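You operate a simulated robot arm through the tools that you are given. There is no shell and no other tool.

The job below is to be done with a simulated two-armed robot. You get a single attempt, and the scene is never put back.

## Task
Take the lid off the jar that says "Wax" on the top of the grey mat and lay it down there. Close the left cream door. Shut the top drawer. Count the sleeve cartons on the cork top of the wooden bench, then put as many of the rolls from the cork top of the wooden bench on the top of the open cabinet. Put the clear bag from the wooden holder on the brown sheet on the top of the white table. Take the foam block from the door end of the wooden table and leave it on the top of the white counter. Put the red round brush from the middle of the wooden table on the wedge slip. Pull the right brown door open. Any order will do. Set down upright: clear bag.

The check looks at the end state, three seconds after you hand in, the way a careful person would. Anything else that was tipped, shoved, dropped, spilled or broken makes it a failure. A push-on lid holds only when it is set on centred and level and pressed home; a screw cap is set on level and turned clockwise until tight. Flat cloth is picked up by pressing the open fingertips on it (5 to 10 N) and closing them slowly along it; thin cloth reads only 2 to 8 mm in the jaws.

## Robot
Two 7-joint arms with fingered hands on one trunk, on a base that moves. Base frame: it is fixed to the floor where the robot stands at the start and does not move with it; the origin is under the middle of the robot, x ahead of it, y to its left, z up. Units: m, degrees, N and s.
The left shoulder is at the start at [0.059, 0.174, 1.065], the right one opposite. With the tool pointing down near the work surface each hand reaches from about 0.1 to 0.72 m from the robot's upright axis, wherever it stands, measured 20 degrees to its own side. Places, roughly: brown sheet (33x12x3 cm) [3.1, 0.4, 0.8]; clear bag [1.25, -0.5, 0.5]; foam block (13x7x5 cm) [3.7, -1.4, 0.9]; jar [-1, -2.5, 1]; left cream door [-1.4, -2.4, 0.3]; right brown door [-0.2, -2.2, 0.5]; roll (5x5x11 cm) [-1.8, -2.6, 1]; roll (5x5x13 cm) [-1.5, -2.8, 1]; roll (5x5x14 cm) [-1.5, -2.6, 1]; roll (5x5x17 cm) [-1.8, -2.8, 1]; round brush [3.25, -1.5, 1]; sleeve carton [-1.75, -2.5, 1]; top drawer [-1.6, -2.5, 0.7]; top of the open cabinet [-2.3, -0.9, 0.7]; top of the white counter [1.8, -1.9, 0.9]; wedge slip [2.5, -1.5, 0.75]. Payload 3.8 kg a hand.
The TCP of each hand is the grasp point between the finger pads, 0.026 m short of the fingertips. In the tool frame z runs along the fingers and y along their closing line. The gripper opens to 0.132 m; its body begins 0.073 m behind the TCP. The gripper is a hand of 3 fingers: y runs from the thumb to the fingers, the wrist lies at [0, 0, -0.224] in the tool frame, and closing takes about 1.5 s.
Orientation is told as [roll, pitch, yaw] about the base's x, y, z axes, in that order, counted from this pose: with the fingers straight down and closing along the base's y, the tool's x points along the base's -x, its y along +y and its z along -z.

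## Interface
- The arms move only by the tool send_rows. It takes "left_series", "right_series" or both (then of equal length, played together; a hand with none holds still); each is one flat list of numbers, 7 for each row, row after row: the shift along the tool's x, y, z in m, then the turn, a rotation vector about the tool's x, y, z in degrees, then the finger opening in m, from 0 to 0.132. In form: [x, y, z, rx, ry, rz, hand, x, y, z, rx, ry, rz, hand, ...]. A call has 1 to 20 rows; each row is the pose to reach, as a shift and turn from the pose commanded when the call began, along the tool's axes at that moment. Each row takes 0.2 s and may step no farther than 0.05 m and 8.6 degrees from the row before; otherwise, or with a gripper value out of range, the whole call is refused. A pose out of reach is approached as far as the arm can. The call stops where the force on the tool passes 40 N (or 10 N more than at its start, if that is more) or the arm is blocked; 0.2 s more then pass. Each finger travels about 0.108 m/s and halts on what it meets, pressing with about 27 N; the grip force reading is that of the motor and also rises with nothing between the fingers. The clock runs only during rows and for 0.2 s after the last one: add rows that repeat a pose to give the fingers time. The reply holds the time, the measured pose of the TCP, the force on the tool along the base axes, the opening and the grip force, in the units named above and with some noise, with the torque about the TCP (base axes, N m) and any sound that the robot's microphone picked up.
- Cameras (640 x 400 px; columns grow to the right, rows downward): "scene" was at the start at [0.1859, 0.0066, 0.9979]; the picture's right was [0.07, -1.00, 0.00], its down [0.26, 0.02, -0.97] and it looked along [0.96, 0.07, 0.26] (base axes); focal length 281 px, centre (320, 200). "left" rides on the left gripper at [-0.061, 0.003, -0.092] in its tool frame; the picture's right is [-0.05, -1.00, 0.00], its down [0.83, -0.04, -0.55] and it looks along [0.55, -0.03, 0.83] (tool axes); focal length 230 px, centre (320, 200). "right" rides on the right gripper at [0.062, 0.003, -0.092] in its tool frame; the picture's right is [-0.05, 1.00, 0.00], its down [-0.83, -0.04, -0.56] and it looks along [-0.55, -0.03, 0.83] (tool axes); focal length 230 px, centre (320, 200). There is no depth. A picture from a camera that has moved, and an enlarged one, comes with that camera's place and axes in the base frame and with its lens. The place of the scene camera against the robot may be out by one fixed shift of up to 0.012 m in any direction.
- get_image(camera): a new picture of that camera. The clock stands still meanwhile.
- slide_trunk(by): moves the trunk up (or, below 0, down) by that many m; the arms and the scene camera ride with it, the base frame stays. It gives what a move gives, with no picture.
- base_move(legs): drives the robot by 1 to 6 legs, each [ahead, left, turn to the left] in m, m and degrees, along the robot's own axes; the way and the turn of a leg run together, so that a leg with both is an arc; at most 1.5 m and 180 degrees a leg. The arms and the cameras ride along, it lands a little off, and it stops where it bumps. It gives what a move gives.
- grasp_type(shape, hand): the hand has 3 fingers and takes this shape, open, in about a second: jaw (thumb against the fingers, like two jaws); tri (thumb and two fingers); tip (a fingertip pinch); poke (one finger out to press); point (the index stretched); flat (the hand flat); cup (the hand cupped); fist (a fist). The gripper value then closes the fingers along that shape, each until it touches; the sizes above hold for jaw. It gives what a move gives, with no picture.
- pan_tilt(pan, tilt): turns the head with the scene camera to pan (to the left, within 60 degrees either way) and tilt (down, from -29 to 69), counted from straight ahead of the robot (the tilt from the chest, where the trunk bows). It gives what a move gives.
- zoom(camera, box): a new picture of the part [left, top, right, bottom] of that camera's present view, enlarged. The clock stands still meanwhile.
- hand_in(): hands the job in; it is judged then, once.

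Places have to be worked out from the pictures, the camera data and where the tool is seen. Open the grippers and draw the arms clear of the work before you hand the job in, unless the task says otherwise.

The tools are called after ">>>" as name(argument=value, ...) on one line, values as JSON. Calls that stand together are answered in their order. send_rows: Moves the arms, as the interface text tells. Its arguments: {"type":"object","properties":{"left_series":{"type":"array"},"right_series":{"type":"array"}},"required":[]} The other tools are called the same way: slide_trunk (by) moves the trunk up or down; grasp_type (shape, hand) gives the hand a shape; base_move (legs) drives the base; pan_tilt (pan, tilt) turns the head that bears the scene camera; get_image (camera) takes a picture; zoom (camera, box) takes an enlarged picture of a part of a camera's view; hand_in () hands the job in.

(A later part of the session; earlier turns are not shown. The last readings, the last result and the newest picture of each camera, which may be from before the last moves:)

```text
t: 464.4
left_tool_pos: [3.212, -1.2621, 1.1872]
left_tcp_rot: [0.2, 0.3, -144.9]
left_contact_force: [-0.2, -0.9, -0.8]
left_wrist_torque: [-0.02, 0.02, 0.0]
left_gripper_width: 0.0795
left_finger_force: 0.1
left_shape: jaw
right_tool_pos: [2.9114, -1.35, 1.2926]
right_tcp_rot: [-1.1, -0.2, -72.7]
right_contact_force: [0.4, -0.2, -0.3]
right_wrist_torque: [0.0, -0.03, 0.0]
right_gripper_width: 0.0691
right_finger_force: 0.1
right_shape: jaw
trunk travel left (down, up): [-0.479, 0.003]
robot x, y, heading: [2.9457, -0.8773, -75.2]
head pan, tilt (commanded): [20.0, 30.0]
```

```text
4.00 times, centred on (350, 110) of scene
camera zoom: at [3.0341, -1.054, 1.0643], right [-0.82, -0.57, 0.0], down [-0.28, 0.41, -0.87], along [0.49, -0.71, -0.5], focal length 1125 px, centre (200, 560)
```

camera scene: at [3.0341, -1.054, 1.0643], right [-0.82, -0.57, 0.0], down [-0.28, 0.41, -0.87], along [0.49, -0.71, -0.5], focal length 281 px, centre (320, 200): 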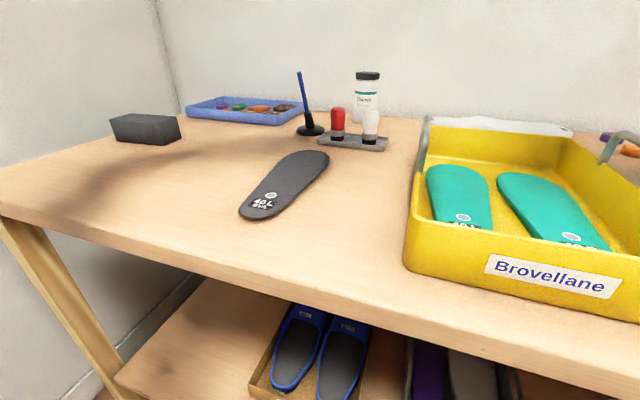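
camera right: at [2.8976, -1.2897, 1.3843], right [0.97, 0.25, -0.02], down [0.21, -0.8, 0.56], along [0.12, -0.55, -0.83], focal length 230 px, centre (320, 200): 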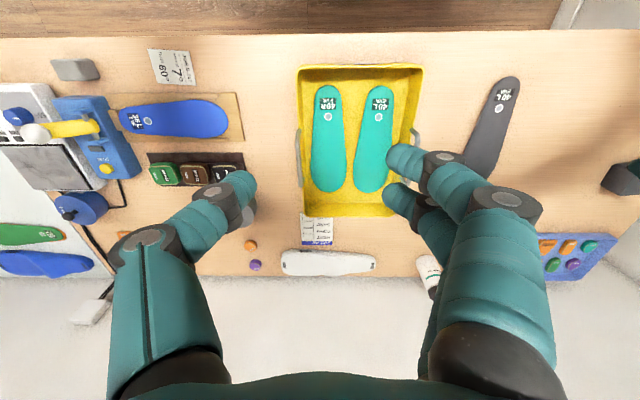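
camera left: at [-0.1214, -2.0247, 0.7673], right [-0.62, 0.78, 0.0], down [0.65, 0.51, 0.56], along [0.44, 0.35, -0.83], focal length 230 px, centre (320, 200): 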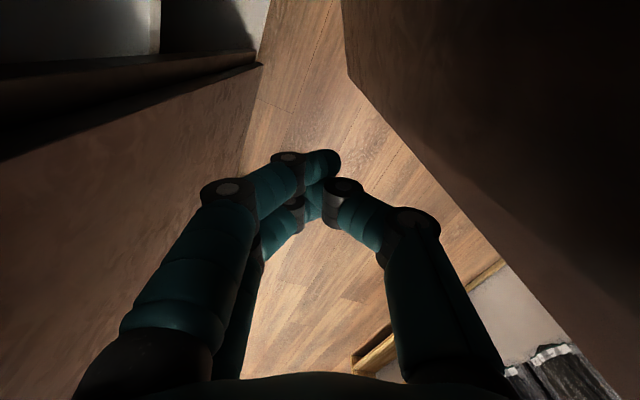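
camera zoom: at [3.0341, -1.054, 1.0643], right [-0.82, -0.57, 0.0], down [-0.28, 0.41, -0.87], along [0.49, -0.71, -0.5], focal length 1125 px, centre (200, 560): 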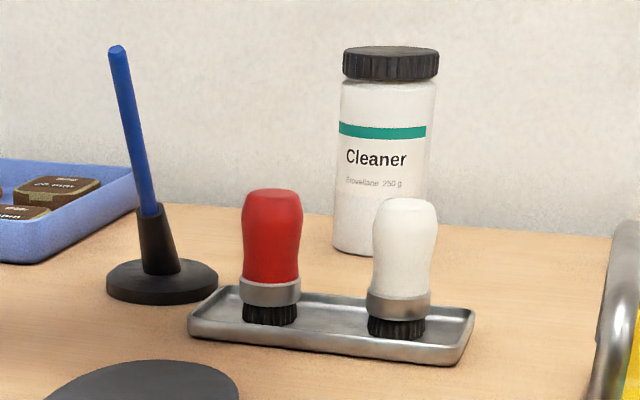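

"JOB B-207, wedge 7°" — that is the wedge slip. The red brush (≈3 cm wide, top z≈0.934) is at ≈[3.35, -1.58]. I drive 9 cm closer and bring the left hand over it, high.

>>> base_move(legs=[[0.09, 0, 0]])

>>> send_rows(left_series=[-0.006, 0.036, 0.01, 0, 0, 0, 0.07, -0.011, 0.073, 0.02, 0, 0, 0, 0.065, -0.017, 0.109, 0.035, 0, 0, 0, 0.06, -0.022, 0.146, 0.055, 0, 0, 0, 0.06, -0.028, 0.182, 0.08, 0, 0, 0, 0.06, -0.033, 0.219, 0.105, 0, 0, 0, 0.06, -0.0387, 0.2551, 0.13, 0, 0, 0, 0.06, -0.0387, 0.2551, 0.15, 0, 0, 0, 0.06])

>>> get_image(camera="left")

>>> get_image(camera="scene")

```text
t: 465.5
left_tool_pos: [3.2348, -1.3477, 1.1882]
left_tcp_rot: [0.2, 0.2, -145.0]
left_contact_force: [0.0, -0.4, -0.3]
left_wrist_torque: [0.0, -0.01, -0.03]
left_gripper_width: 0.0796
left_finger_force: 0.0
left_shape: jaw
right_tool_pos: [2.9343, -1.4341, 1.2958]
right_tcp_rot: [-0.9, -0.2, -72.6]
right_contact_force: [-0.7, 0.4, -0.5]
right_wrist_torque: [0.01, 0.04, 0.01]
right_gripper_width: 0.0696
right_finger_force: 0.1
right_shape: jaw
trunk travel left (down, up): [-0.479, 0.003]
robot x, y, heading: [2.968, -0.9608, -75.4]
head pan, tilt (commanded): [20.0, 30.0]
```

```text
t: 467.3
left_tool_pos: [3.3415, -1.5265, 1.0678]
left_tcp_rot: [0.2, 0.4, -145.0]
left_contact_force: [0.1, 1.1, 0.1]
left_wrist_torque: [-0.03, 0.0, 0.03]
left_gripper_width: 0.0605
left_finger_force: 0.1
left_shape: jaw
left hand out of reach, approached as far as the arm can: row 6, 7, 8
right_tool_pos: [2.9333, -1.4352, 1.2923]
right_tcp_rot: [-1.0, -0.3, -72.7]
right_contact_force: [0.2, 0.2, -0.2]
right_wrist_torque: [-0.01, 0.02, 0.01]
right_gripper_width: 0.0694
right_finger_force: 0.1
right_shape: jaw
trunk travel left (down, up): [-0.479, 0.003]
robot x, y, heading: [2.9653, -0.9605, -75.4]
head pan, tilt (commanded): [20.0, 30.0]
```

```text
taken
camera left: at [3.2909, -1.5655, 1.1592], right [-0.61, 0.79, 0.0], down [0.65, 0.51, 0.56], along [0.44, 0.34, -0.83], focal length 230 px, centre (320, 200)
```

left: 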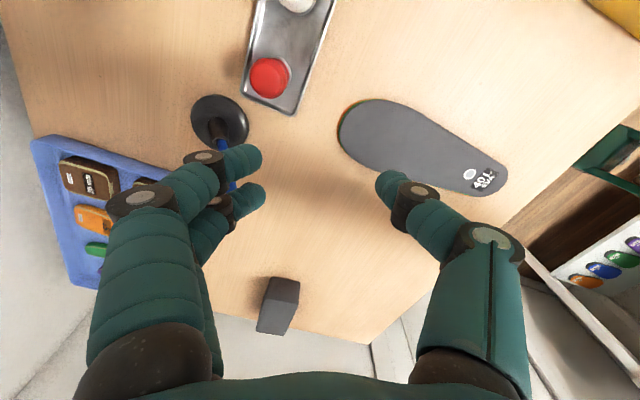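

```text
taken
camera scene: at [3.0558, -1.1394, 1.0643], right [-0.82, -0.57, 0.0], down [-0.28, 0.41, -0.87], along [0.49, -0.71, -0.5], focal length 281 px, centre (320, 200)
```

scene: 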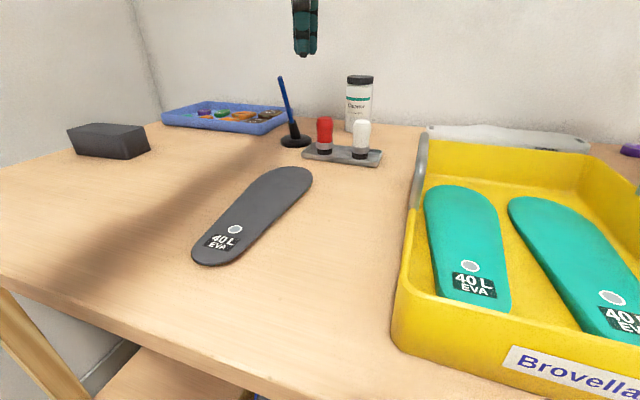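

The left camera places the brush top at ≈[3.337, -1.587]; the blue stick nearby leans toward me with its tip at ≈[3.415, -1.55, 1.0]. I approach diagonally, staying above the brush and clear of the stick.

>>> send_rows(left_series=[-0.009, 0.01, 0.02, 0, 0, 0, 0.06, -0.017, 0.02, 0.042, 0, 0, 0, 0.06, -0.025, 0.0295, 0.063, 0, 0, 0, 0.06, -0.033, 0.04, 0.075, 0, 0, 0, 0.06, -0.0375, 0.05, 0.088, 0, 0, 0, 0.06, -0.0375, 0.05, 0.09, 0, 0, 0, 0.06])

>>> get_image(camera="left")

>>> zoom(camera="scene", box=[220, 0, 440, 180])

```text
t: 468.7
left_tool_pos: [3.3367, -1.5352, 0.9838]
left_tcp_rot: [0.1, 0.3, -145.0]
left_contact_force: [-0.7, 0.1, -0.4]
left_wrist_torque: [0.02, -0.01, -0.01]
left_gripper_width: 0.0607
left_finger_force: 0.1
left_shape: jaw
left hand out of reach, approached as far as the arm can: row 1, 2, 3, 4, 5, 6
right_tool_pos: [2.9331, -1.4346, 1.2919]
right_tcp_rot: [-0.9, -0.4, -72.6]
right_contact_force: [0.4, -0.1, -0.6]
right_wrist_torque: [0.0, 0.01, -0.01]
right_gripper_width: 0.0695
right_finger_force: 0.0
right_shape: jaw
trunk travel left (down, up): [-0.479, 0.003]
robot x, y, heading: [2.9636, -0.9652, -75.5]
head pan, tilt (commanded): [20.0, 30.0]
```

```text
taken
camera left: at [3.2879, -1.5741, 1.0765], right [-0.62, 0.79, 0.0], down [0.65, 0.51, 0.56], along [0.44, 0.34, -0.83], focal length 230 px, centre (320, 200)
```

left: 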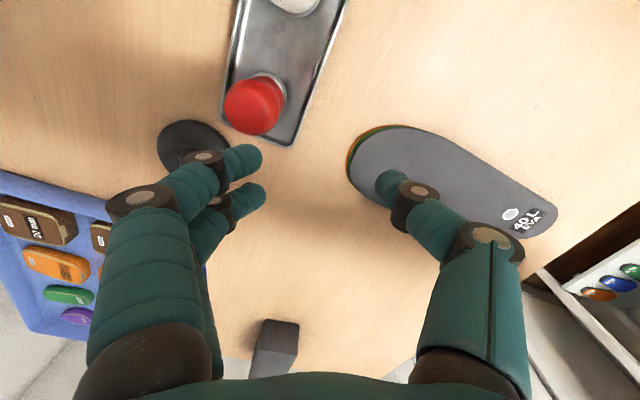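

```text
2.22 times, centred on (330, 90) of scene
camera zoom: at [3.0564, -1.1392, 1.0642], right [-0.82, -0.57, 0.0], down [-0.28, 0.41, -0.87], along [0.49, -0.71, -0.5], focal length 625 px, centre (298, 444)
```

zoom: 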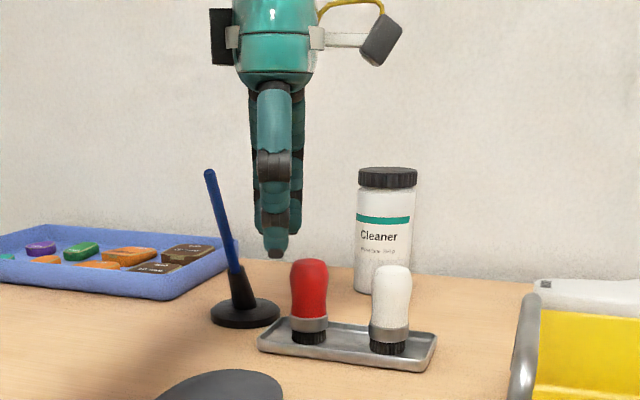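

The left arm is at its forward limit (5 cm short). I edge the base forward 5 cm, with the fingertips safely above the brush.

>>> base_move(legs=[[0.05, -0.008, 0]])

>>> get_image(camera="left")

>>> zoom(camera="scene", box=[220, 0, 440, 180])

```text
t: 469.6
left_tool_pos: [3.3431, -1.585, 0.9873]
left_tcp_rot: [0.3, 0.3, -145.0]
left_contact_force: [0.4, 0.3, 0.7]
left_wrist_torque: [0.01, -0.01, 0.0]
left_gripper_width: 0.0607
left_finger_force: 0.1
left_shape: jaw
right_tool_pos: [2.9395, -1.4833, 1.2934]
right_tcp_rot: [-1.0, -0.4, -72.7]
right_contact_force: [-0.8, -0.1, -0.2]
right_wrist_torque: [0.0, 0.0, -0.01]
right_gripper_width: 0.0696
right_finger_force: 0.1
right_shape: jaw
trunk travel left (down, up): [-0.479, 0.003]
robot x, y, heading: [2.974, -1.0108, -75.3]
head pan, tilt (commanded): [20.0, 30.0]
```

```text
taken
camera left: at [3.2925, -1.6228, 1.0786], right [-0.62, 0.79, 0.0], down [0.65, 0.51, 0.56], along [0.44, 0.34, -0.83], focal length 230 px, centre (320, 200)
```

left: 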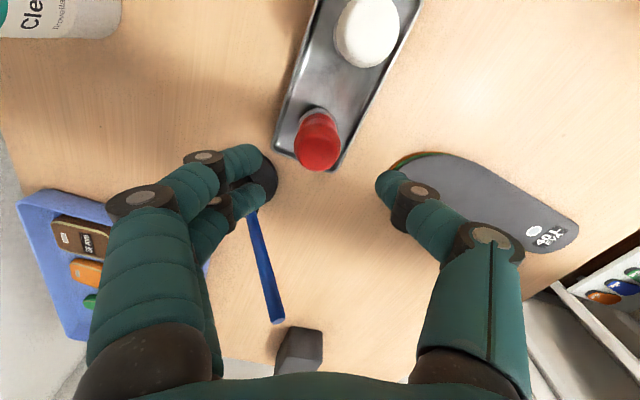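

```text
2.22 times, centred on (330, 90) of scene
camera zoom: at [3.0611, -1.188, 1.0647], right [-0.82, -0.57, 0.0], down [-0.28, 0.41, -0.87], along [0.49, -0.71, -0.5], focal length 625 px, centre (298, 444)
```

zoom: 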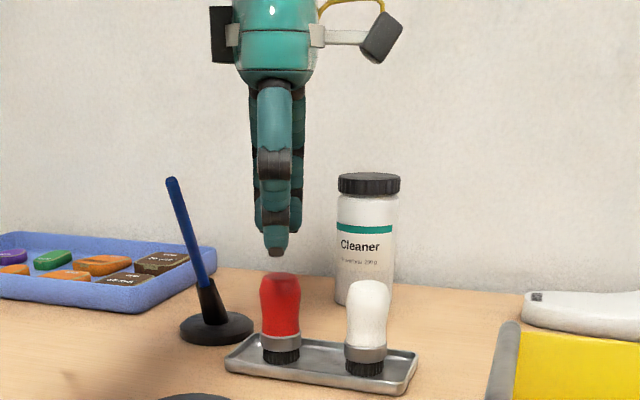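

The brush is right under the hand (≈1 cm correction). I descend slowly to z≈0.92, then look before closing.

>>> send_rows(left_series=[-0.005, 0.001, 0.015, 0, 0, 0, 0.055, -0.0097, 0.002, 0.03, 0, 0, 0, 0.055, -0.0097, 0.002, 0.045, 0, 0, 0, 0.055, -0.0097, 0.002, 0.06, 0, 0, 0, 0.055, -0.0097, 0.002, 0.066, 0, 0, 0, 0.055])

>>> get_image(camera="left")

>>> zoom(camera="scene", box=[240, 40, 400, 160])

```text
t: 470.8
left_tool_pos: [3.3366, -1.584, 0.9246]
left_tcp_rot: [0.1, 0.3, -145.0]
left_contact_force: [0.0, 0.1, 0.9]
left_wrist_torque: [0.0, -0.03, 0.01]
left_gripper_width: 0.0556
left_finger_force: 0.1
left_shape: jaw
left hand out of reach, approached as far as the arm can: row 1, 2, 3, 4, 5
right_tool_pos: [2.9385, -1.4841, 1.2926]
right_tcp_rot: [-1.0, -0.2, -72.7]
right_contact_force: [-0.5, 1.2, -0.5]
right_wrist_torque: [0.02, 0.01, 0.01]
right_gripper_width: 0.0694
right_finger_force: 0.0
right_shape: jaw
trunk travel left (down, up): [-0.479, 0.003]
robot x, y, heading: [2.9731, -1.0082, -75.8]
head pan, tilt (commanded): [20.0, 30.0]
```

```text
taken
camera left: at [3.2861, -1.6227, 1.0164], right [-0.62, 0.79, 0.0], down [0.65, 0.51, 0.56], along [0.44, 0.34, -0.83], focal length 230 px, centre (320, 200)
```

left: 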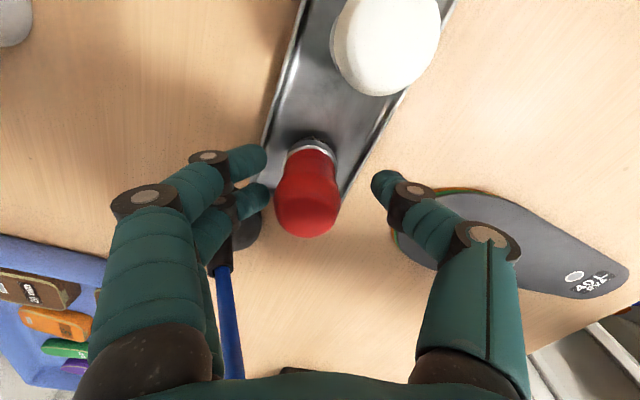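

```text
3.33 times, centred on (320, 100) of scene
camera zoom: at [3.0616, -1.1886, 1.0642], right [-0.82, -0.57, 0.0], down [-0.28, 0.41, -0.87], along [0.49, -0.71, -0.5], focal length 938 px, centre (320, 533)
```

zoom: 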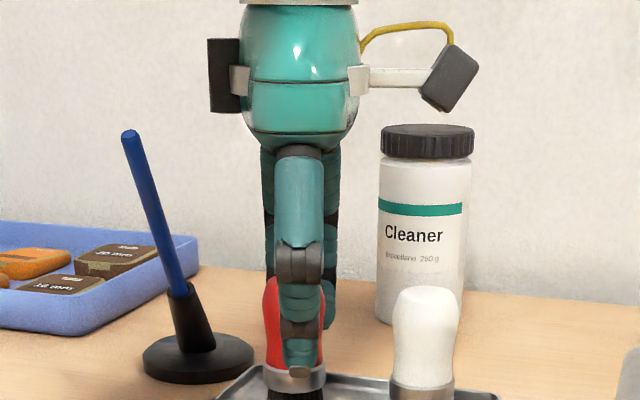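

The brush is between thumb and fingers. I close gently and lift it.

>>> send_rows(left_series=[0, 0, 0, 0, 0, 0, 0.045, 0, 0, 0, 0, 0, 0, 0.035, 0, 0, 0, 0, 0, 0, 0.025, 0, 0, 0, 0, 0, 0, 0.015, 0, 0, 0, 0, 0, 0, 0.008, 0, 0, 0, 0, 0, 0, 0.008])

>>> get_image(camera="left")

>>> zoom(camera="scene", box=[240, 40, 400, 160])

```text
t: 472.2
left_tool_pos: [3.3351, -1.5833, 0.9236]
left_tcp_rot: [0.1, 0.3, -144.9]
left_contact_force: [-0.3, -0.1, -0.3]
left_wrist_torque: [-0.06, 0.03, 0.03]
left_gripper_width: 0.024
left_finger_force: 26.7
left_shape: jaw
right_tool_pos: [2.9393, -1.4854, 1.2933]
right_tcp_rot: [-1.0, -0.2, -72.6]
right_contact_force: [-0.6, 0.0, 0.0]
right_wrist_torque: [0.02, 0.05, 0.01]
right_gripper_width: 0.0693
right_finger_force: 0.2
right_shape: jaw
trunk travel left (down, up): [-0.479, 0.003]
robot x, y, heading: [2.9749, -1.0093, -75.5]
head pan, tilt (commanded): [20.0, 30.0]
```

```text
taken
camera left: at [3.2858, -1.6228, 1.0166], right [-0.62, 0.79, 0.0], down [0.65, 0.51, 0.56], along [0.44, 0.34, -0.83], focal length 230 px, centre (320, 200)
```

left: 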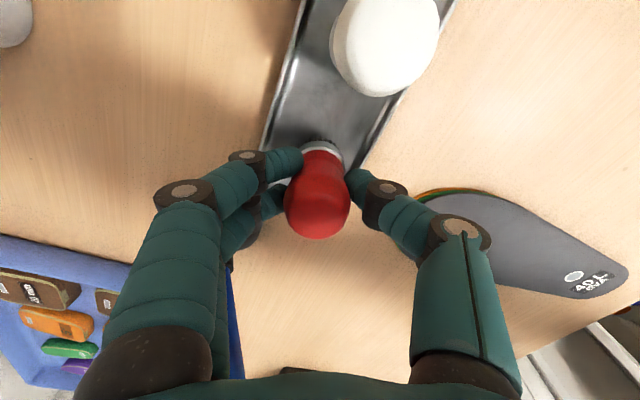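

```text
3.33 times, centred on (320, 100) of scene
camera zoom: at [3.0613, -1.1886, 1.0642], right [-0.82, -0.57, 0.0], down [-0.28, 0.41, -0.87], along [0.49, -0.71, -0.5], focal length 938 px, centre (320, 533)
```

zoom: 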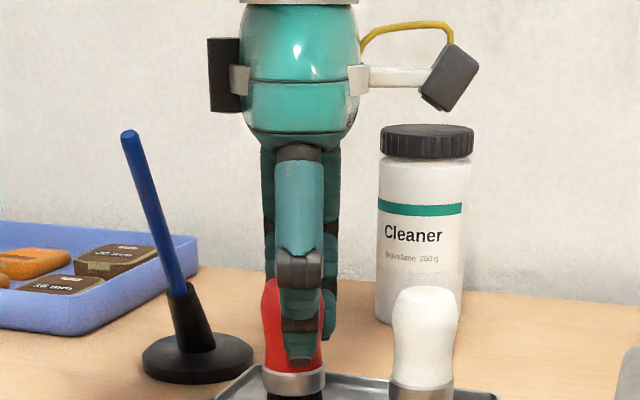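

The brush is held (24 mm reading). I lift it straight up.

>>> send_rows(left_series=[0, 0, -0.01, 0, 0, 0, 0.005, 0, 0, -0.025, 0, 0, 0, 0.005, 0, 0, -0.05, 0, 0, 0, 0.005, 0, 0, -0.09, 0, 0, 0, 0.005, 0, 0, -0.13, 0, 0, 0, 0.005])

>>> get_image(camera="left")

>>> get_image(camera="scene")

```text
t: 473.4
left_tool_pos: [3.3348, -1.5804, 1.0595]
left_tcp_rot: [0.3, 0.3, -145.0]
left_contact_force: [0.0, 0.2, -0.9]
left_wrist_torque: [0.0, 0.02, -0.01]
left_gripper_width: 0.0236
left_finger_force: 27.2
left_shape: jaw
left hand out of reach, approached as far as the arm can: row 5
right_tool_pos: [2.938, -1.4832, 1.2924]
right_tcp_rot: [-1.0, -0.3, -72.6]
right_contact_force: [0.1, -0.3, -0.3]
right_wrist_torque: [-0.02, 0.0, -0.01]
right_gripper_width: 0.0697
right_finger_force: 0.0
right_shape: jaw
trunk travel left (down, up): [-0.479, 0.003]
robot x, y, heading: [2.9739, -1.008, -75.1]
head pan, tilt (commanded): [20.0, 30.0]
```

```text
taken
camera left: at [3.2855, -1.6189, 1.1512], right [-0.62, 0.79, 0.0], down [0.65, 0.51, 0.56], along [0.44, 0.34, -0.83], focal length 230 px, centre (320, 200)
```

left: 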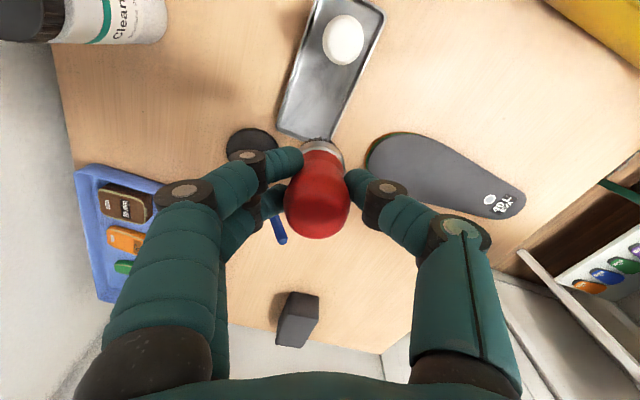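

```text
taken
camera scene: at [3.0609, -1.1883, 1.0644], right [-0.82, -0.57, 0.0], down [-0.28, 0.41, -0.87], along [0.49, -0.71, -0.5], focal length 281 px, centre (320, 200)
```

scene: 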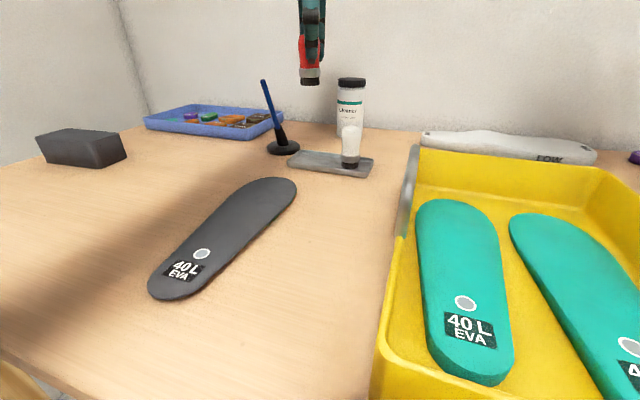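

The brush is out of its holder. I retract the left hand with it and drive back and right to the wedge slip at ≈[2.614, -1.404].

>>> send_rows(left_series=[0.012, -0.031, -0.015, 0, 0, 0, 0.005, 0.023, -0.063, -0.03, 0, 0, 0, 0.005, 0.035, -0.094, -0.045, 0, 0, 0, 0.005, 0.046, -0.125, -0.06, 0, 0, 0, 0.005, 0.058, -0.157, -0.08, 0, 0, 0, 0.005, 0.069, -0.188, -0.1, 0, 0, 0, 0.005])

>>> base_move(legs=[[-0.26, 0, 0], [0, -0.6, 0]])

>>> pan_tilt(pan=0, tilt=30)

>>> get_image(camera="scene")

>>> get_image(camera="left")

```text
t: 474.8
left_tool_pos: [3.2821, -1.3845, 1.1563]
left_tcp_rot: [0.2, 0.4, -144.9]
left_contact_force: [-0.5, 0.3, -0.8]
left_wrist_torque: [-0.03, 0.01, 0.0]
left_gripper_width: 0.0237
left_finger_force: 27.1
left_shape: jaw
right_tool_pos: [2.9387, -1.4833, 1.2933]
right_tcp_rot: [-1.0, -0.3, -72.7]
right_contact_force: [-0.3, -0.5, 1.3]
right_wrist_torque: [0.0, 0.04, -0.02]
right_gripper_width: 0.0695
right_finger_force: 0.0
right_shape: jaw
trunk travel left (down, up): [-0.479, 0.003]
robot x, y, heading: [2.9744, -1.0109, -75.3]
head pan, tilt (commanded): [20.0, 30.0]
```

```text
t: 482.1
left_tool_pos: [2.6317, -1.2792, 1.1551]
left_tcp_rot: [0.1, 0.3, -144.9]
left_contact_force: [-0.1, 0.4, -1.1]
left_wrist_torque: [-0.02, -0.02, 0.0]
left_gripper_width: 0.0238
left_finger_force: 27.1
left_shape: jaw
right_tool_pos: [2.2904, -1.3796, 1.2921]
right_tcp_rot: [-1.0, -0.3, -72.6]
right_contact_force: [0.2, 0.3, -0.3]
right_wrist_torque: [0.0, 0.02, 0.01]
right_gripper_width: 0.0694
right_finger_force: 0.1
right_shape: jaw
trunk travel left (down, up): [-0.479, 0.003]
robot x, y, heading: [2.322, -0.9034, -75.4]
head pan, tilt (commanded): [20.0, 30.0]
```

```text
t: 482.9
left_tool_pos: [2.6338, -1.279, 1.1555]
left_tcp_rot: [0.2, 0.3, -144.9]
left_contact_force: [0.4, 0.9, -1.1]
left_wrist_torque: [0.0, -0.02, -0.01]
left_gripper_width: 0.0238
left_finger_force: 27.2
left_shape: jaw
right_tool_pos: [2.2904, -1.3788, 1.2934]
right_tcp_rot: [-0.9, -0.3, -72.6]
right_contact_force: [0.4, -1.3, 0.1]
right_wrist_torque: [0.03, 0.0, 0.02]
right_gripper_width: 0.0692
right_finger_force: 0.2
right_shape: jaw
trunk travel left (down, up): [-0.479, 0.003]
robot x, y, heading: [2.32, -0.9074, -75.3]
head pan, tilt (commanded): [0.0, 30.0]
```

```text
taken
camera scene: at [2.3832, -1.0958, 1.0642], right [-0.97, -0.25, 0.0], down [-0.13, 0.48, -0.87], along [0.22, -0.84, -0.5], focal length 281 px, centre (320, 200)
```

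scene: 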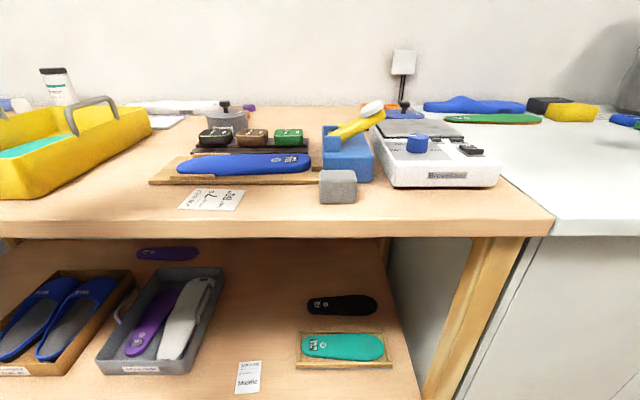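

```text
taken
camera left: at [2.5831, -1.3179, 1.2473], right [-0.62, 0.79, 0.0], down [0.65, 0.51, 0.56], along [0.44, 0.34, -0.83], focal length 230 px, centre (320, 200)
```

left: 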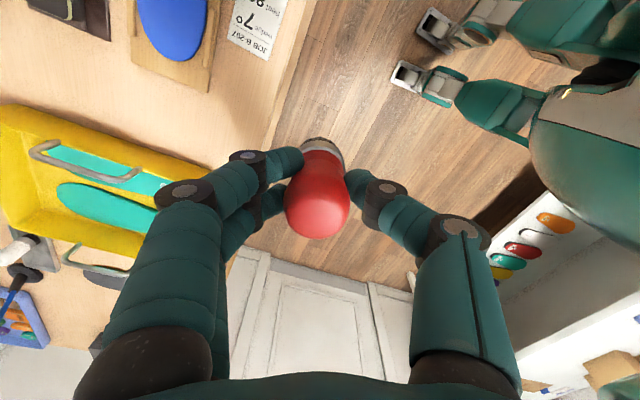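

The slip is ≈0.555 m ahead and 0.16 m left of the robot; both views give its centre ≈[2.616, -1.40]. I bring the brush above it and lower to ~1 cm above.

>>> send_rows(left_series=[-0.028, 0.029, 0, 0, 0, 0, 0.005, -0.056, 0.058, 0, 0, 0, 0, 0.005, -0.082, 0.085, 0.01, 0, 0, 0, 0.005, -0.082, 0.085, 0.05, 0, 0, 0, 0.005, -0.082, 0.085, 0.09, 0, 0, 0, 0.005, -0.082, 0.085, 0.13, 0, 0, 0, 0.005, -0.082, 0.085, 0.17, 0, 0, 0, 0.005, -0.082, 0.085, 0.2, 0, 0, 0, 0.005, -0.082, 0.085, 0.22, 0, 0, 0, 0.005])

>>> zoom(camera="scene", box=[140, 100, 340, 225])

>>> get_image(camera="left")

```text
t: 484.9
left_tool_pos: [2.6154, -1.394, 0.9336]
left_tcp_rot: [0.2, 0.2, -144.9]
left_contact_force: [0.5, 0.4, -0.6]
left_wrist_torque: [-0.02, -0.03, 0.01]
left_gripper_width: 0.0237
left_finger_force: 27.6
left_shape: jaw
right_tool_pos: [2.2891, -1.3784, 1.2933]
right_tcp_rot: [-1.0, -0.4, -72.5]
right_contact_force: [-0.7, -0.1, -0.7]
right_wrist_torque: [-0.01, 0.03, 0.0]
right_gripper_width: 0.0693
right_finger_force: 0.0
right_shape: jaw
trunk travel left (down, up): [-0.479, 0.003]
robot x, y, heading: [2.3256, -0.9076, -75.1]
head pan, tilt (commanded): [0.0, 30.0]
```

```text
3.20 times, centred on (240, 162) of scene
camera zoom: at [2.3832, -1.0959, 1.0642], right [-0.97, -0.25, 0.0], down [-0.13, 0.48, -0.87], along [0.22, -0.84, -0.5], focal length 900 px, centre (576, 320)
```

zoom: 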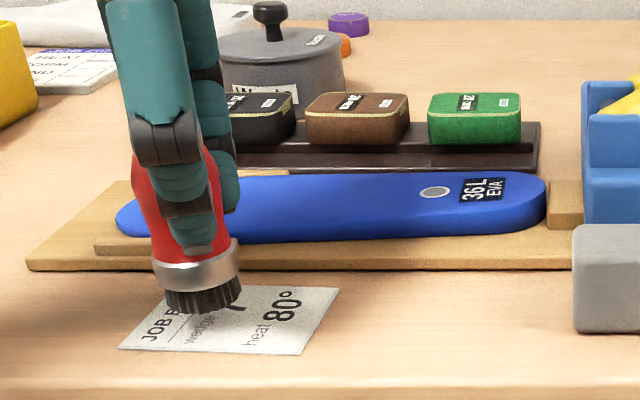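

```text
taken
camera left: at [2.5665, -1.4331, 1.0252], right [-0.62, 0.79, 0.0], down [0.65, 0.51, 0.56], along [0.44, 0.34, -0.83], focal length 230 px, centre (320, 200)
```

left: 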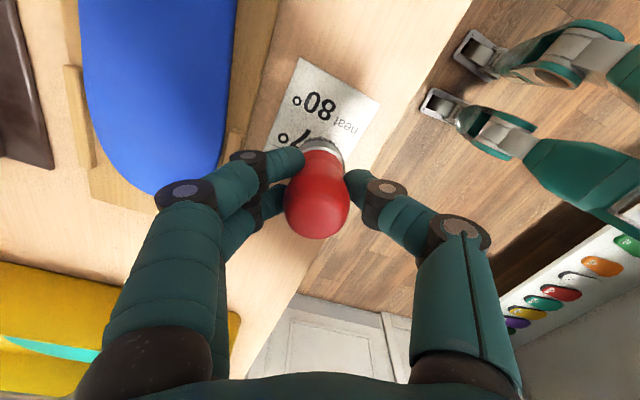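

The brush would land inside the slip but left of centre; I shift it ~1.3 cm toward the slip's centre and lower to contact.

>>> send_rows(left_series=[-0.007, -0.001, 0, 0, 0, 0, 0.005, -0.0132, -0.002, 0.004, 0, 0, 0, 0.005, -0.0132, -0.002, 0.009, 0, 0, 0, 0.005, -0.0132, -0.002, 0.012, 0, 0, 0, 0.005, -0.0132, -0.002, 0.015, 0, 0, 0, 0.005])

>>> zoom(camera="scene", box=[140, 100, 340, 225])

```text
t: 486.1
left_tool_pos: [2.6016, -1.402, 0.9214]
left_tcp_rot: [0.3, 0.3, -144.8]
left_contact_force: [0.2, 0.3, 1.9]
left_wrist_torque: [-0.01, -0.03, 0.0]
left_gripper_width: 0.0235
left_finger_force: 26.7
left_shape: jaw
right_tool_pos: [2.2895, -1.3782, 1.2938]
right_tcp_rot: [-1.0, -0.3, -72.5]
right_contact_force: [-1.0, -0.8, 0.2]
right_wrist_torque: [0.0, -0.01, 0.0]
right_gripper_width: 0.0695
right_finger_force: 0.0
right_shape: jaw
trunk travel left (down, up): [-0.479, 0.003]
robot x, y, heading: [2.3214, -0.9066, -75.3]
head pan, tilt (commanded): [0.0, 30.0]
```

```text
3.20 times, centred on (240, 162) of scene
camera zoom: at [2.3829, -1.0956, 1.0644], right [-0.97, -0.25, 0.0], down [-0.13, 0.48, -0.87], along [0.22, -0.84, -0.5], focal length 900 px, centre (576, 320)
```

zoom: 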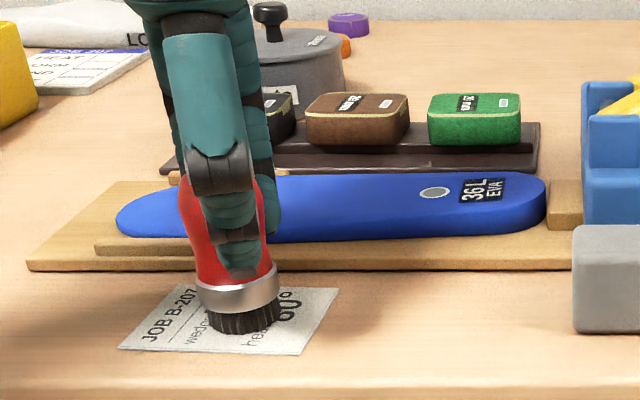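

It's over the slip's centre with first contact (2 N). I lower 2 mm more, then open and rise.

>>> send_rows(left_series=[0, 0, 0.002, 0, 0, 0, 0.005, 0, 0, 0.003, 0, 0, 0, 0.005, 0, 0, 0.002, 0, 0, 0, 0.015, 0, 0, 0.001, 0, 0, 0, 0.03, 0, 0, 0.001, 0, 0, 0, 0.045, 0, 0, 0.001, 0, 0, 0, 0.055, 0, 0, 0.001, 0, 0, 0, 0.055])

>>> zoom(camera="scene", box=[140, 100, 340, 225])

>>> get_image(camera="left")

```text
t: 487.7
left_tool_pos: [2.6031, -1.4028, 0.9171]
left_tcp_rot: [0.0, 0.3, -144.9]
left_contact_force: [0.0, 0.3, -0.5]
left_wrist_torque: [0.04, -0.01, -0.01]
left_gripper_width: 0.0547
left_finger_force: 0.1
left_shape: jaw
right_tool_pos: [2.2884, -1.3789, 1.2923]
right_tcp_rot: [-1.1, -0.2, -72.6]
right_contact_force: [-0.1, -0.2, 0.1]
right_wrist_torque: [0.02, 0.01, 0.0]
right_gripper_width: 0.0696
right_finger_force: 0.1
right_shape: jaw
trunk travel left (down, up): [-0.479, 0.003]
robot x, y, heading: [2.3223, -0.9068, -75.3]
head pan, tilt (commanded): [0.0, 30.0]
```

```text
3.20 times, centred on (240, 162) of scene
camera zoom: at [2.3831, -1.0959, 1.0641], right [-0.97, -0.25, 0.0], down [-0.13, 0.48, -0.87], along [0.22, -0.84, -0.5], focal length 900 px, centre (576, 320)
```

zoom: 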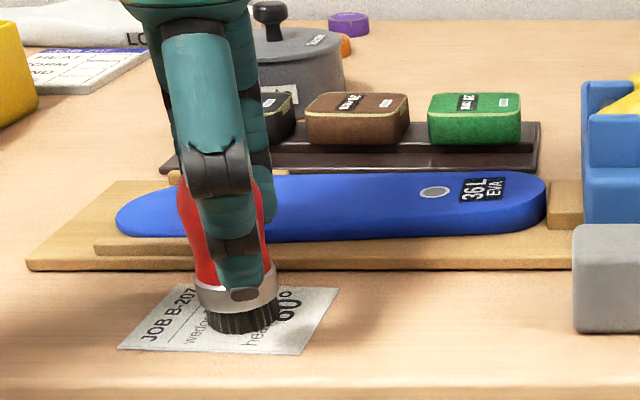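

```text
taken
camera left: at [2.5534, -1.4401, 1.0107], right [-0.62, 0.79, 0.0], down [0.65, 0.51, 0.56], along [0.44, 0.34, -0.83], focal length 230 px, centre (320, 200)
```

left: 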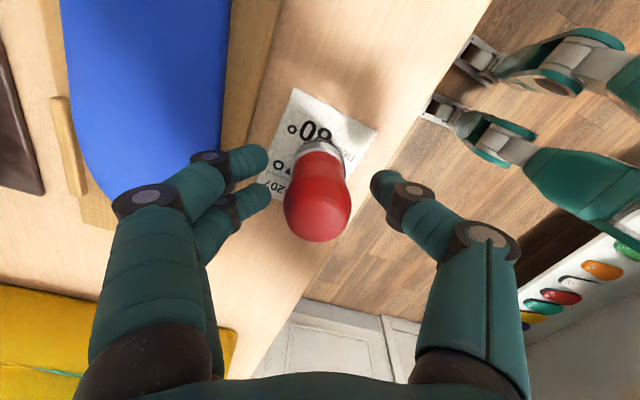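

The brush stands free on the slip. I raise the left hand straight up and check.

>>> send_rows(left_series=[0, 0, -0.02, 0, 0, 0, 0.055, 0, 0, -0.05, 0, 0, 0, 0.055, 0, 0, -0.09, 0, 0, 0, 0.055, 0, 0, -0.13, 0, 0, 0, 0.06, 0, 0, -0.17, 0, 0, 0, 0.07, 0, 0, -0.21, 0, 0, 0, 0.08, 0, 0, -0.25, 0, 0, 0, 0.08])

>>> zoom(camera="scene", box=[140, 100, 340, 225])

```text
t: 489.3
left_tool_pos: [2.5986, -1.4011, 1.1722]
left_tcp_rot: [0.2, 0.3, -144.9]
left_contact_force: [-0.1, -0.2, 0.5]
left_wrist_torque: [0.0, 0.02, -0.01]
left_gripper_width: 0.0795
left_finger_force: 0.0
left_shape: jaw
right_tool_pos: [2.2897, -1.3787, 1.2937]
right_tcp_rot: [-1.0, -0.5, -72.5]
right_contact_force: [-0.4, -0.5, 0.6]
right_wrist_torque: [0.04, 0.03, 0.0]
right_gripper_width: 0.0694
right_finger_force: 0.0
right_shape: jaw
trunk travel left (down, up): [-0.479, 0.003]
robot x, y, heading: [2.3178, -0.9055, -75.2]
head pan, tilt (commanded): [0.0, 30.0]
```

```text
3.20 times, centred on (240, 162) of scene
camera zoom: at [2.3825, -1.0955, 1.0644], right [-0.97, -0.25, 0.0], down [-0.13, 0.48, -0.87], along [0.22, -0.84, -0.5], focal length 900 px, centre (576, 320)
```

zoom: 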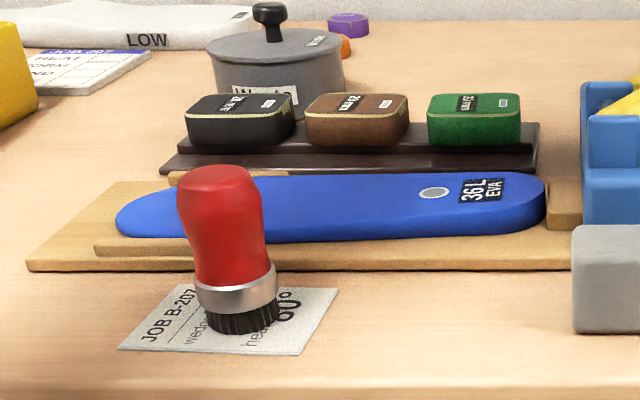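

The red brush stands upright on the wedge slip. Now the foam block: I retract the left hand, strafe left 0.62 m and turn 45° left so the right hand faces the door end of the table.

>>> send_rows(left_series=[0.017, -0.047, 0, 0, 0, 0, 0.08, 0.035, -0.094, 0, 0, 0, 0, 0.08, 0.052, -0.141, 0, 0, 0, 0, 0.08, 0.069, -0.188, 0, 0, 0, 0, 0.08, 0.086, -0.23, 0, 0, 0, 0, 0.08])

>>> base_move(legs=[[0, 0.62, 0], [0, 0, 45]])

>>> pan_tilt(pan=0, tilt=30)

>>> get_image(camera="scene")

>>> get_image(camera="right")

```text
refused: row 2 steps farther than a row can; nothing moved
```

```text
t: 497.2
left_tool_pos: [3.4674, -0.8786, 1.1719]
left_tcp_rot: [0.1, 0.3, -98.0]
left_contact_force: [0.5, -0.1, -0.2]
left_wrist_torque: [-0.01, -0.04, 0.0]
left_gripper_width: 0.0795
left_finger_force: 0.0
left_shape: jaw
right_tool_pos: [3.2384, -1.0896, 1.2924]
right_tcp_rot: [-1.0, -0.3, -25.7]
right_contact_force: [0.9, 0.4, -0.6]
right_wrist_torque: [0.0, 0.0, -0.05]
right_gripper_width: 0.0694
right_finger_force: 0.2
right_shape: jaw
trunk travel left (down, up): [-0.479, 0.003]
robot x, y, heading: [2.9176, -0.7408, -28.6]
head pan, tilt (commanded): [0.0, 30.0]
```

```text
t: 497.9
left_tool_pos: [3.4679, -0.8785, 1.1717]
left_tcp_rot: [0.1, 0.3, -98.1]
left_contact_force: [0.0, 0.6, 0.1]
left_wrist_torque: [-0.01, 0.01, 0.0]
left_gripper_width: 0.0797
left_finger_force: 0.0
left_shape: jaw
right_tool_pos: [3.238, -1.0892, 1.2937]
right_tcp_rot: [-1.0, -0.4, -25.7]
right_contact_force: [-0.4, -0.3, 0.1]
right_wrist_torque: [-0.01, 0.01, -0.03]
right_gripper_width: 0.0694
right_finger_force: 0.0
right_shape: jaw
trunk travel left (down, up): [-0.479, 0.003]
robot x, y, heading: [2.9168, -0.741, -28.5]
head pan, tilt (commanded): [0.0, 30.0]
```

```text
taken
camera scene: at [3.0998, -0.8349, 1.0642], right [-0.48, -0.88, 0.0], down [-0.44, 0.24, -0.87], along [0.76, -0.41, -0.5], focal length 281 px, centre (320, 200)
```

scene: 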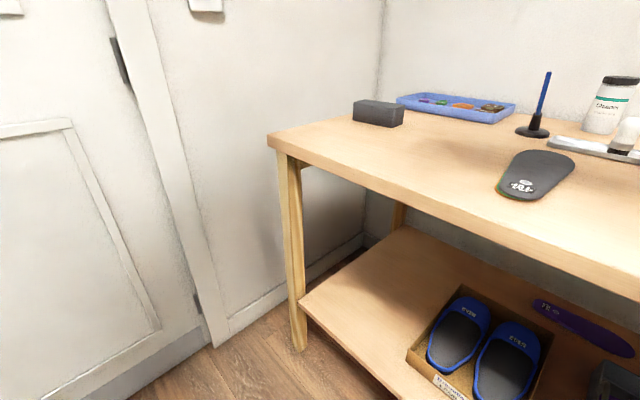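

```text
taken
camera right: at [3.1841, -1.0582, 1.3847], right [0.48, 0.88, -0.02], down [0.73, -0.39, 0.56], along [0.48, -0.28, -0.83], focal length 230 px, centre (320, 200)
```

right: 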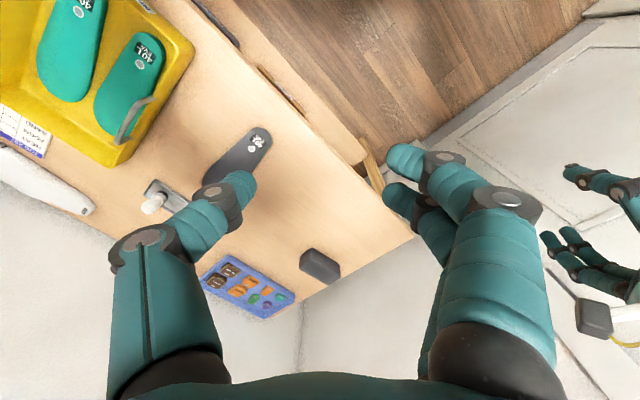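

The left retract step was slightly too long; I resend it in smaller steps, then drive 0.34 m ahead toward the foam block (centre ≈[3.718, -1.357], long axis ≈25°).

>>> send_rows(left_series=[0.0146, -0.039, 0, 0, 0, 0, 0.08, 0.029, -0.078, 0, 0, 0, 0, 0.08, 0.0437, -0.117, 0, 0, 0, 0, 0.08, 0.058, -0.156, 0, 0, 0, 0, 0.08, 0.073, -0.195, 0, 0, 0, 0, 0.08, 0.0875, -0.234, 0, 0, 0, 0, 0.08])

>>> base_move(legs=[[0.33, 0, 0]])

>>> get_image(camera="scene")

>>> get_image(camera="right")

```text
t: 499.2
left_tool_pos: [3.2493, -0.7588, 1.172]
left_tcp_rot: [0.2, 0.2, -98.2]
left_contact_force: [-0.4, -0.1, -0.1]
left_wrist_torque: [-0.02, 0.01, 0.03]
left_gripper_width: 0.0796
left_finger_force: 0.1
left_shape: jaw
right_tool_pos: [3.2387, -1.0881, 1.2927]
right_tcp_rot: [-1.0, -0.3, -25.7]
right_contact_force: [0.2, 0.3, 0.3]
right_wrist_torque: [0.01, -0.01, 0.03]
right_gripper_width: 0.0696
right_finger_force: 0.0
right_shape: jaw
trunk travel left (down, up): [-0.479, 0.003]
robot x, y, heading: [2.9111, -0.7419, -28.6]
head pan, tilt (commanded): [0.0, 30.0]
```

```text
t: 501.4
left_tool_pos: [3.5327, -0.9171, 1.1711]
left_tcp_rot: [0.2, 0.3, -98.3]
left_contact_force: [-0.8, -0.7, -0.2]
left_wrist_torque: [-0.05, -0.02, 0.0]
left_gripper_width: 0.0797
left_finger_force: 0.1
left_shape: jaw
right_tool_pos: [3.521, -1.2456, 1.2932]
right_tcp_rot: [-1.0, -0.4, -25.9]
right_contact_force: [0.7, -0.3, -0.6]
right_wrist_torque: [0.0, -0.02, 0.0]
right_gripper_width: 0.0694
right_finger_force: 0.1
right_shape: jaw
trunk travel left (down, up): [-0.479, 0.003]
robot x, y, heading: [3.1957, -0.8941, -28.7]
head pan, tilt (commanded): [0.0, 30.0]
```

```text
taken
camera scene: at [3.3831, -0.9901, 1.0644], right [-0.48, -0.88, 0.0], down [-0.44, 0.24, -0.87], along [0.76, -0.42, -0.5], focal length 281 px, centre (320, 200)
```

scene: 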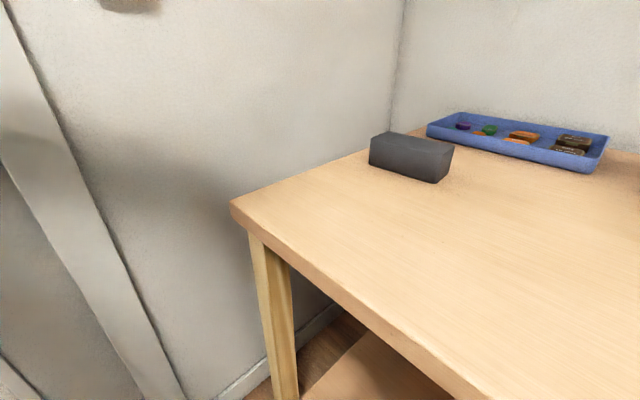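

```text
taken
camera right: at [3.4665, -1.2134, 1.3851], right [0.48, 0.88, -0.02], down [0.73, -0.39, 0.56], along [0.48, -0.28, -0.83], focal length 230 px, centre (320, 200)
```

right: 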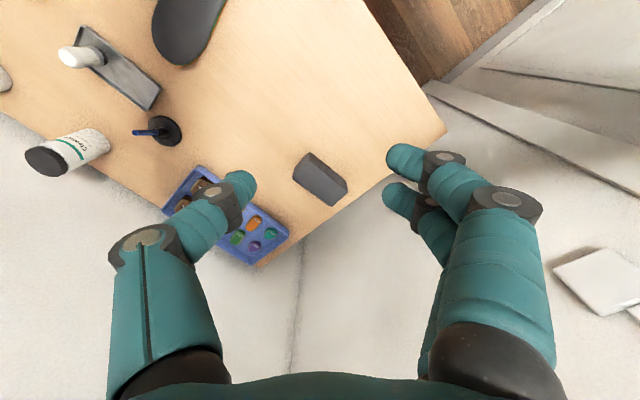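

I zoom on the foam block in both views for its exact position and yaw.

>>> zoom(camera="right", box=[260, 130, 380, 220])

>>> zoom(camera="scene", box=[340, 100, 480, 200])

```text
4.44 times, centred on (320, 175) of right
camera zoom: at [3.4665, -1.2134, 1.3851], right [0.48, 0.88, -0.02], down [0.73, -0.39, 0.56], along [0.48, -0.28, -0.83], focal length 1022 px, centre (320, 311)
```

zoom: 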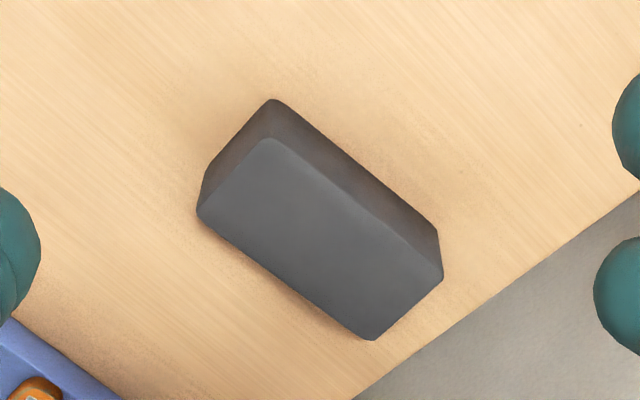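

```text
4.00 times, centred on (410, 150) of scene
camera zoom: at [3.3831, -0.9901, 1.0644], right [-0.48, -0.88, 0.0], down [-0.44, 0.24, -0.87], along [0.76, -0.42, -0.5], focal length 1125 px, centre (-40, 400)
```

zoom: 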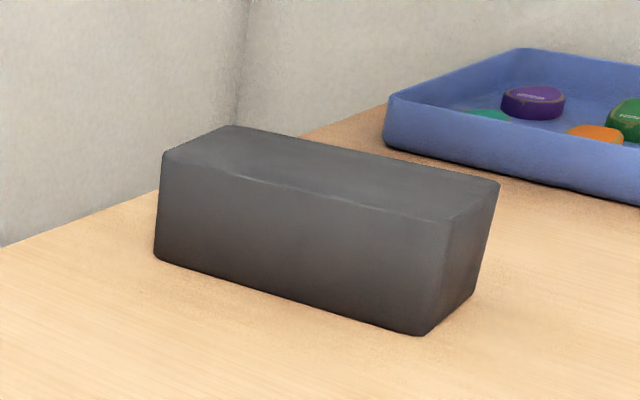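

The block's top centre is ≈[3.703, -1.351] with the long axis at ≈21°. I bring the right hand above it, turned so it closes across the short side.

>>> send_rows(right_series=[-0.02, -0.002, 0.035, 0, 0, -7, 0.085, -0.045, -0.004, 0.07, 0, 0, -14, 0.085, -0.075, -0.006, 0.1, 0, 0, -21, 0.085, -0.108, -0.008, 0.13, 0, 0, -28, 0.085, -0.142, -0.01, 0.16, 0, 0, -35, 0.085, -0.176, -0.013, 0.19, 0, 0, -42, 0.085, -0.2092, -0.0152, 0.215, 0, 0, -46, 0.085, -0.2092, -0.0152, 0.225, 0, 0, -46, 0.085])

>>> get_image(camera="right")

>>> get_image(camera="scene")

```text
t: 503.2
left_tool_pos: [3.534, -0.9165, 1.1714]
left_tcp_rot: [0.3, 0.3, -98.4]
left_contact_force: [-0.3, -0.6, 0.2]
left_wrist_torque: [-0.01, 0.03, -0.01]
left_gripper_width: 0.0795
left_finger_force: 0.0
left_shape: jaw
right_tool_pos: [3.6814, -1.3449, 1.0723]
right_tcp_rot: [-1.0, 0.5, 20.2]
right_contact_force: [0.5, 0.4, -0.6]
right_wrist_torque: [-0.06, 0.02, 0.01]
right_gripper_width: 0.0847
right_finger_force: 0.0
right_shape: jaw
right hand out of reach, approached as far as the arm can: row 7, 8
trunk travel left (down, up): [-0.479, 0.003]
robot x, y, heading: [3.1997, -0.8949, -28.8]
head pan, tilt (commanded): [0.0, 30.0]
```

```text
taken
camera right: at [3.6228, -1.3611, 1.1644], right [-0.3, 0.95, -0.02], down [0.8, 0.26, 0.55], along [0.53, 0.15, -0.84], focal length 230 px, centre (320, 200)
```

right: 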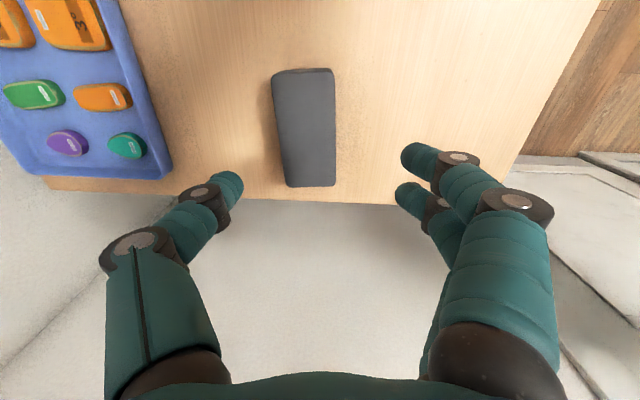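

```text
taken
camera scene: at [3.3835, -0.9896, 1.0643], right [-0.48, -0.88, 0.0], down [-0.44, 0.24, -0.87], along [0.76, -0.42, -0.5], focal length 281 px, centre (320, 200)
```

scene: 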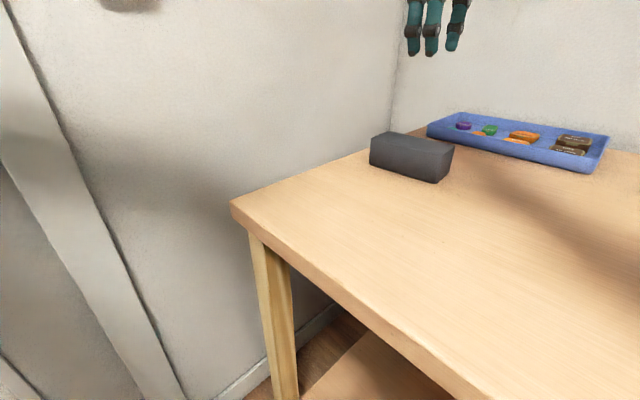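

The block is well aligned with the hand. I correct by ~1.8 cm, descend to z≈0.90 and close on it.

>>> send_rows(right_series=[-0.005, -0.008, 0.03, 0, 0, 0, 0.085, -0.0096, -0.0158, 0.06, 0, 0, 0, 0.085, -0.0096, -0.0158, 0.095, 0, 0, 0, 0.085, -0.0096, -0.0158, 0.13, 0, 0, 0, 0.085, -0.0096, -0.0158, 0.155, 0, 0, 0, 0.085, -0.0096, -0.0158, 0.17, 0, 0, 0, 0.085])

>>> get_image(camera="right")

```text
t: 504.6
left_tool_pos: [3.5342, -0.9174, 1.1706]
left_tcp_rot: [0.0, 0.3, -98.3]
left_contact_force: [-1.0, 0.8, -0.3]
left_wrist_torque: [0.0, 0.01, -0.03]
left_gripper_width: 0.0797
left_finger_force: 0.1
left_shape: jaw
right_tool_pos: [3.6806, -1.3523, 0.9016]
right_tcp_rot: [-0.9, 0.5, 20.2]
right_contact_force: [-0.7, -0.6, 0.2]
right_wrist_torque: [-0.02, -0.01, -0.01]
right_gripper_width: 0.0848
right_finger_force: 0.1
right_shape: jaw
right hand out of reach, approached as far as the arm can: row 1, 2, 3, 4, 5, 6
trunk travel left (down, up): [-0.479, 0.003]
robot x, y, heading: [3.1974, -0.8965, -28.5]
head pan, tilt (commanded): [0.0, 30.0]
```

```text
taken
camera right: at [3.622, -1.3688, 0.9939], right [-0.29, 0.96, -0.02], down [0.8, 0.26, 0.55], along [0.53, 0.15, -0.84], focal length 230 px, centre (320, 200)
```

right: 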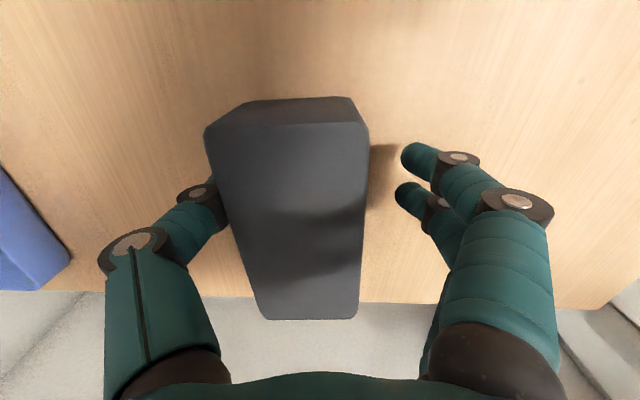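

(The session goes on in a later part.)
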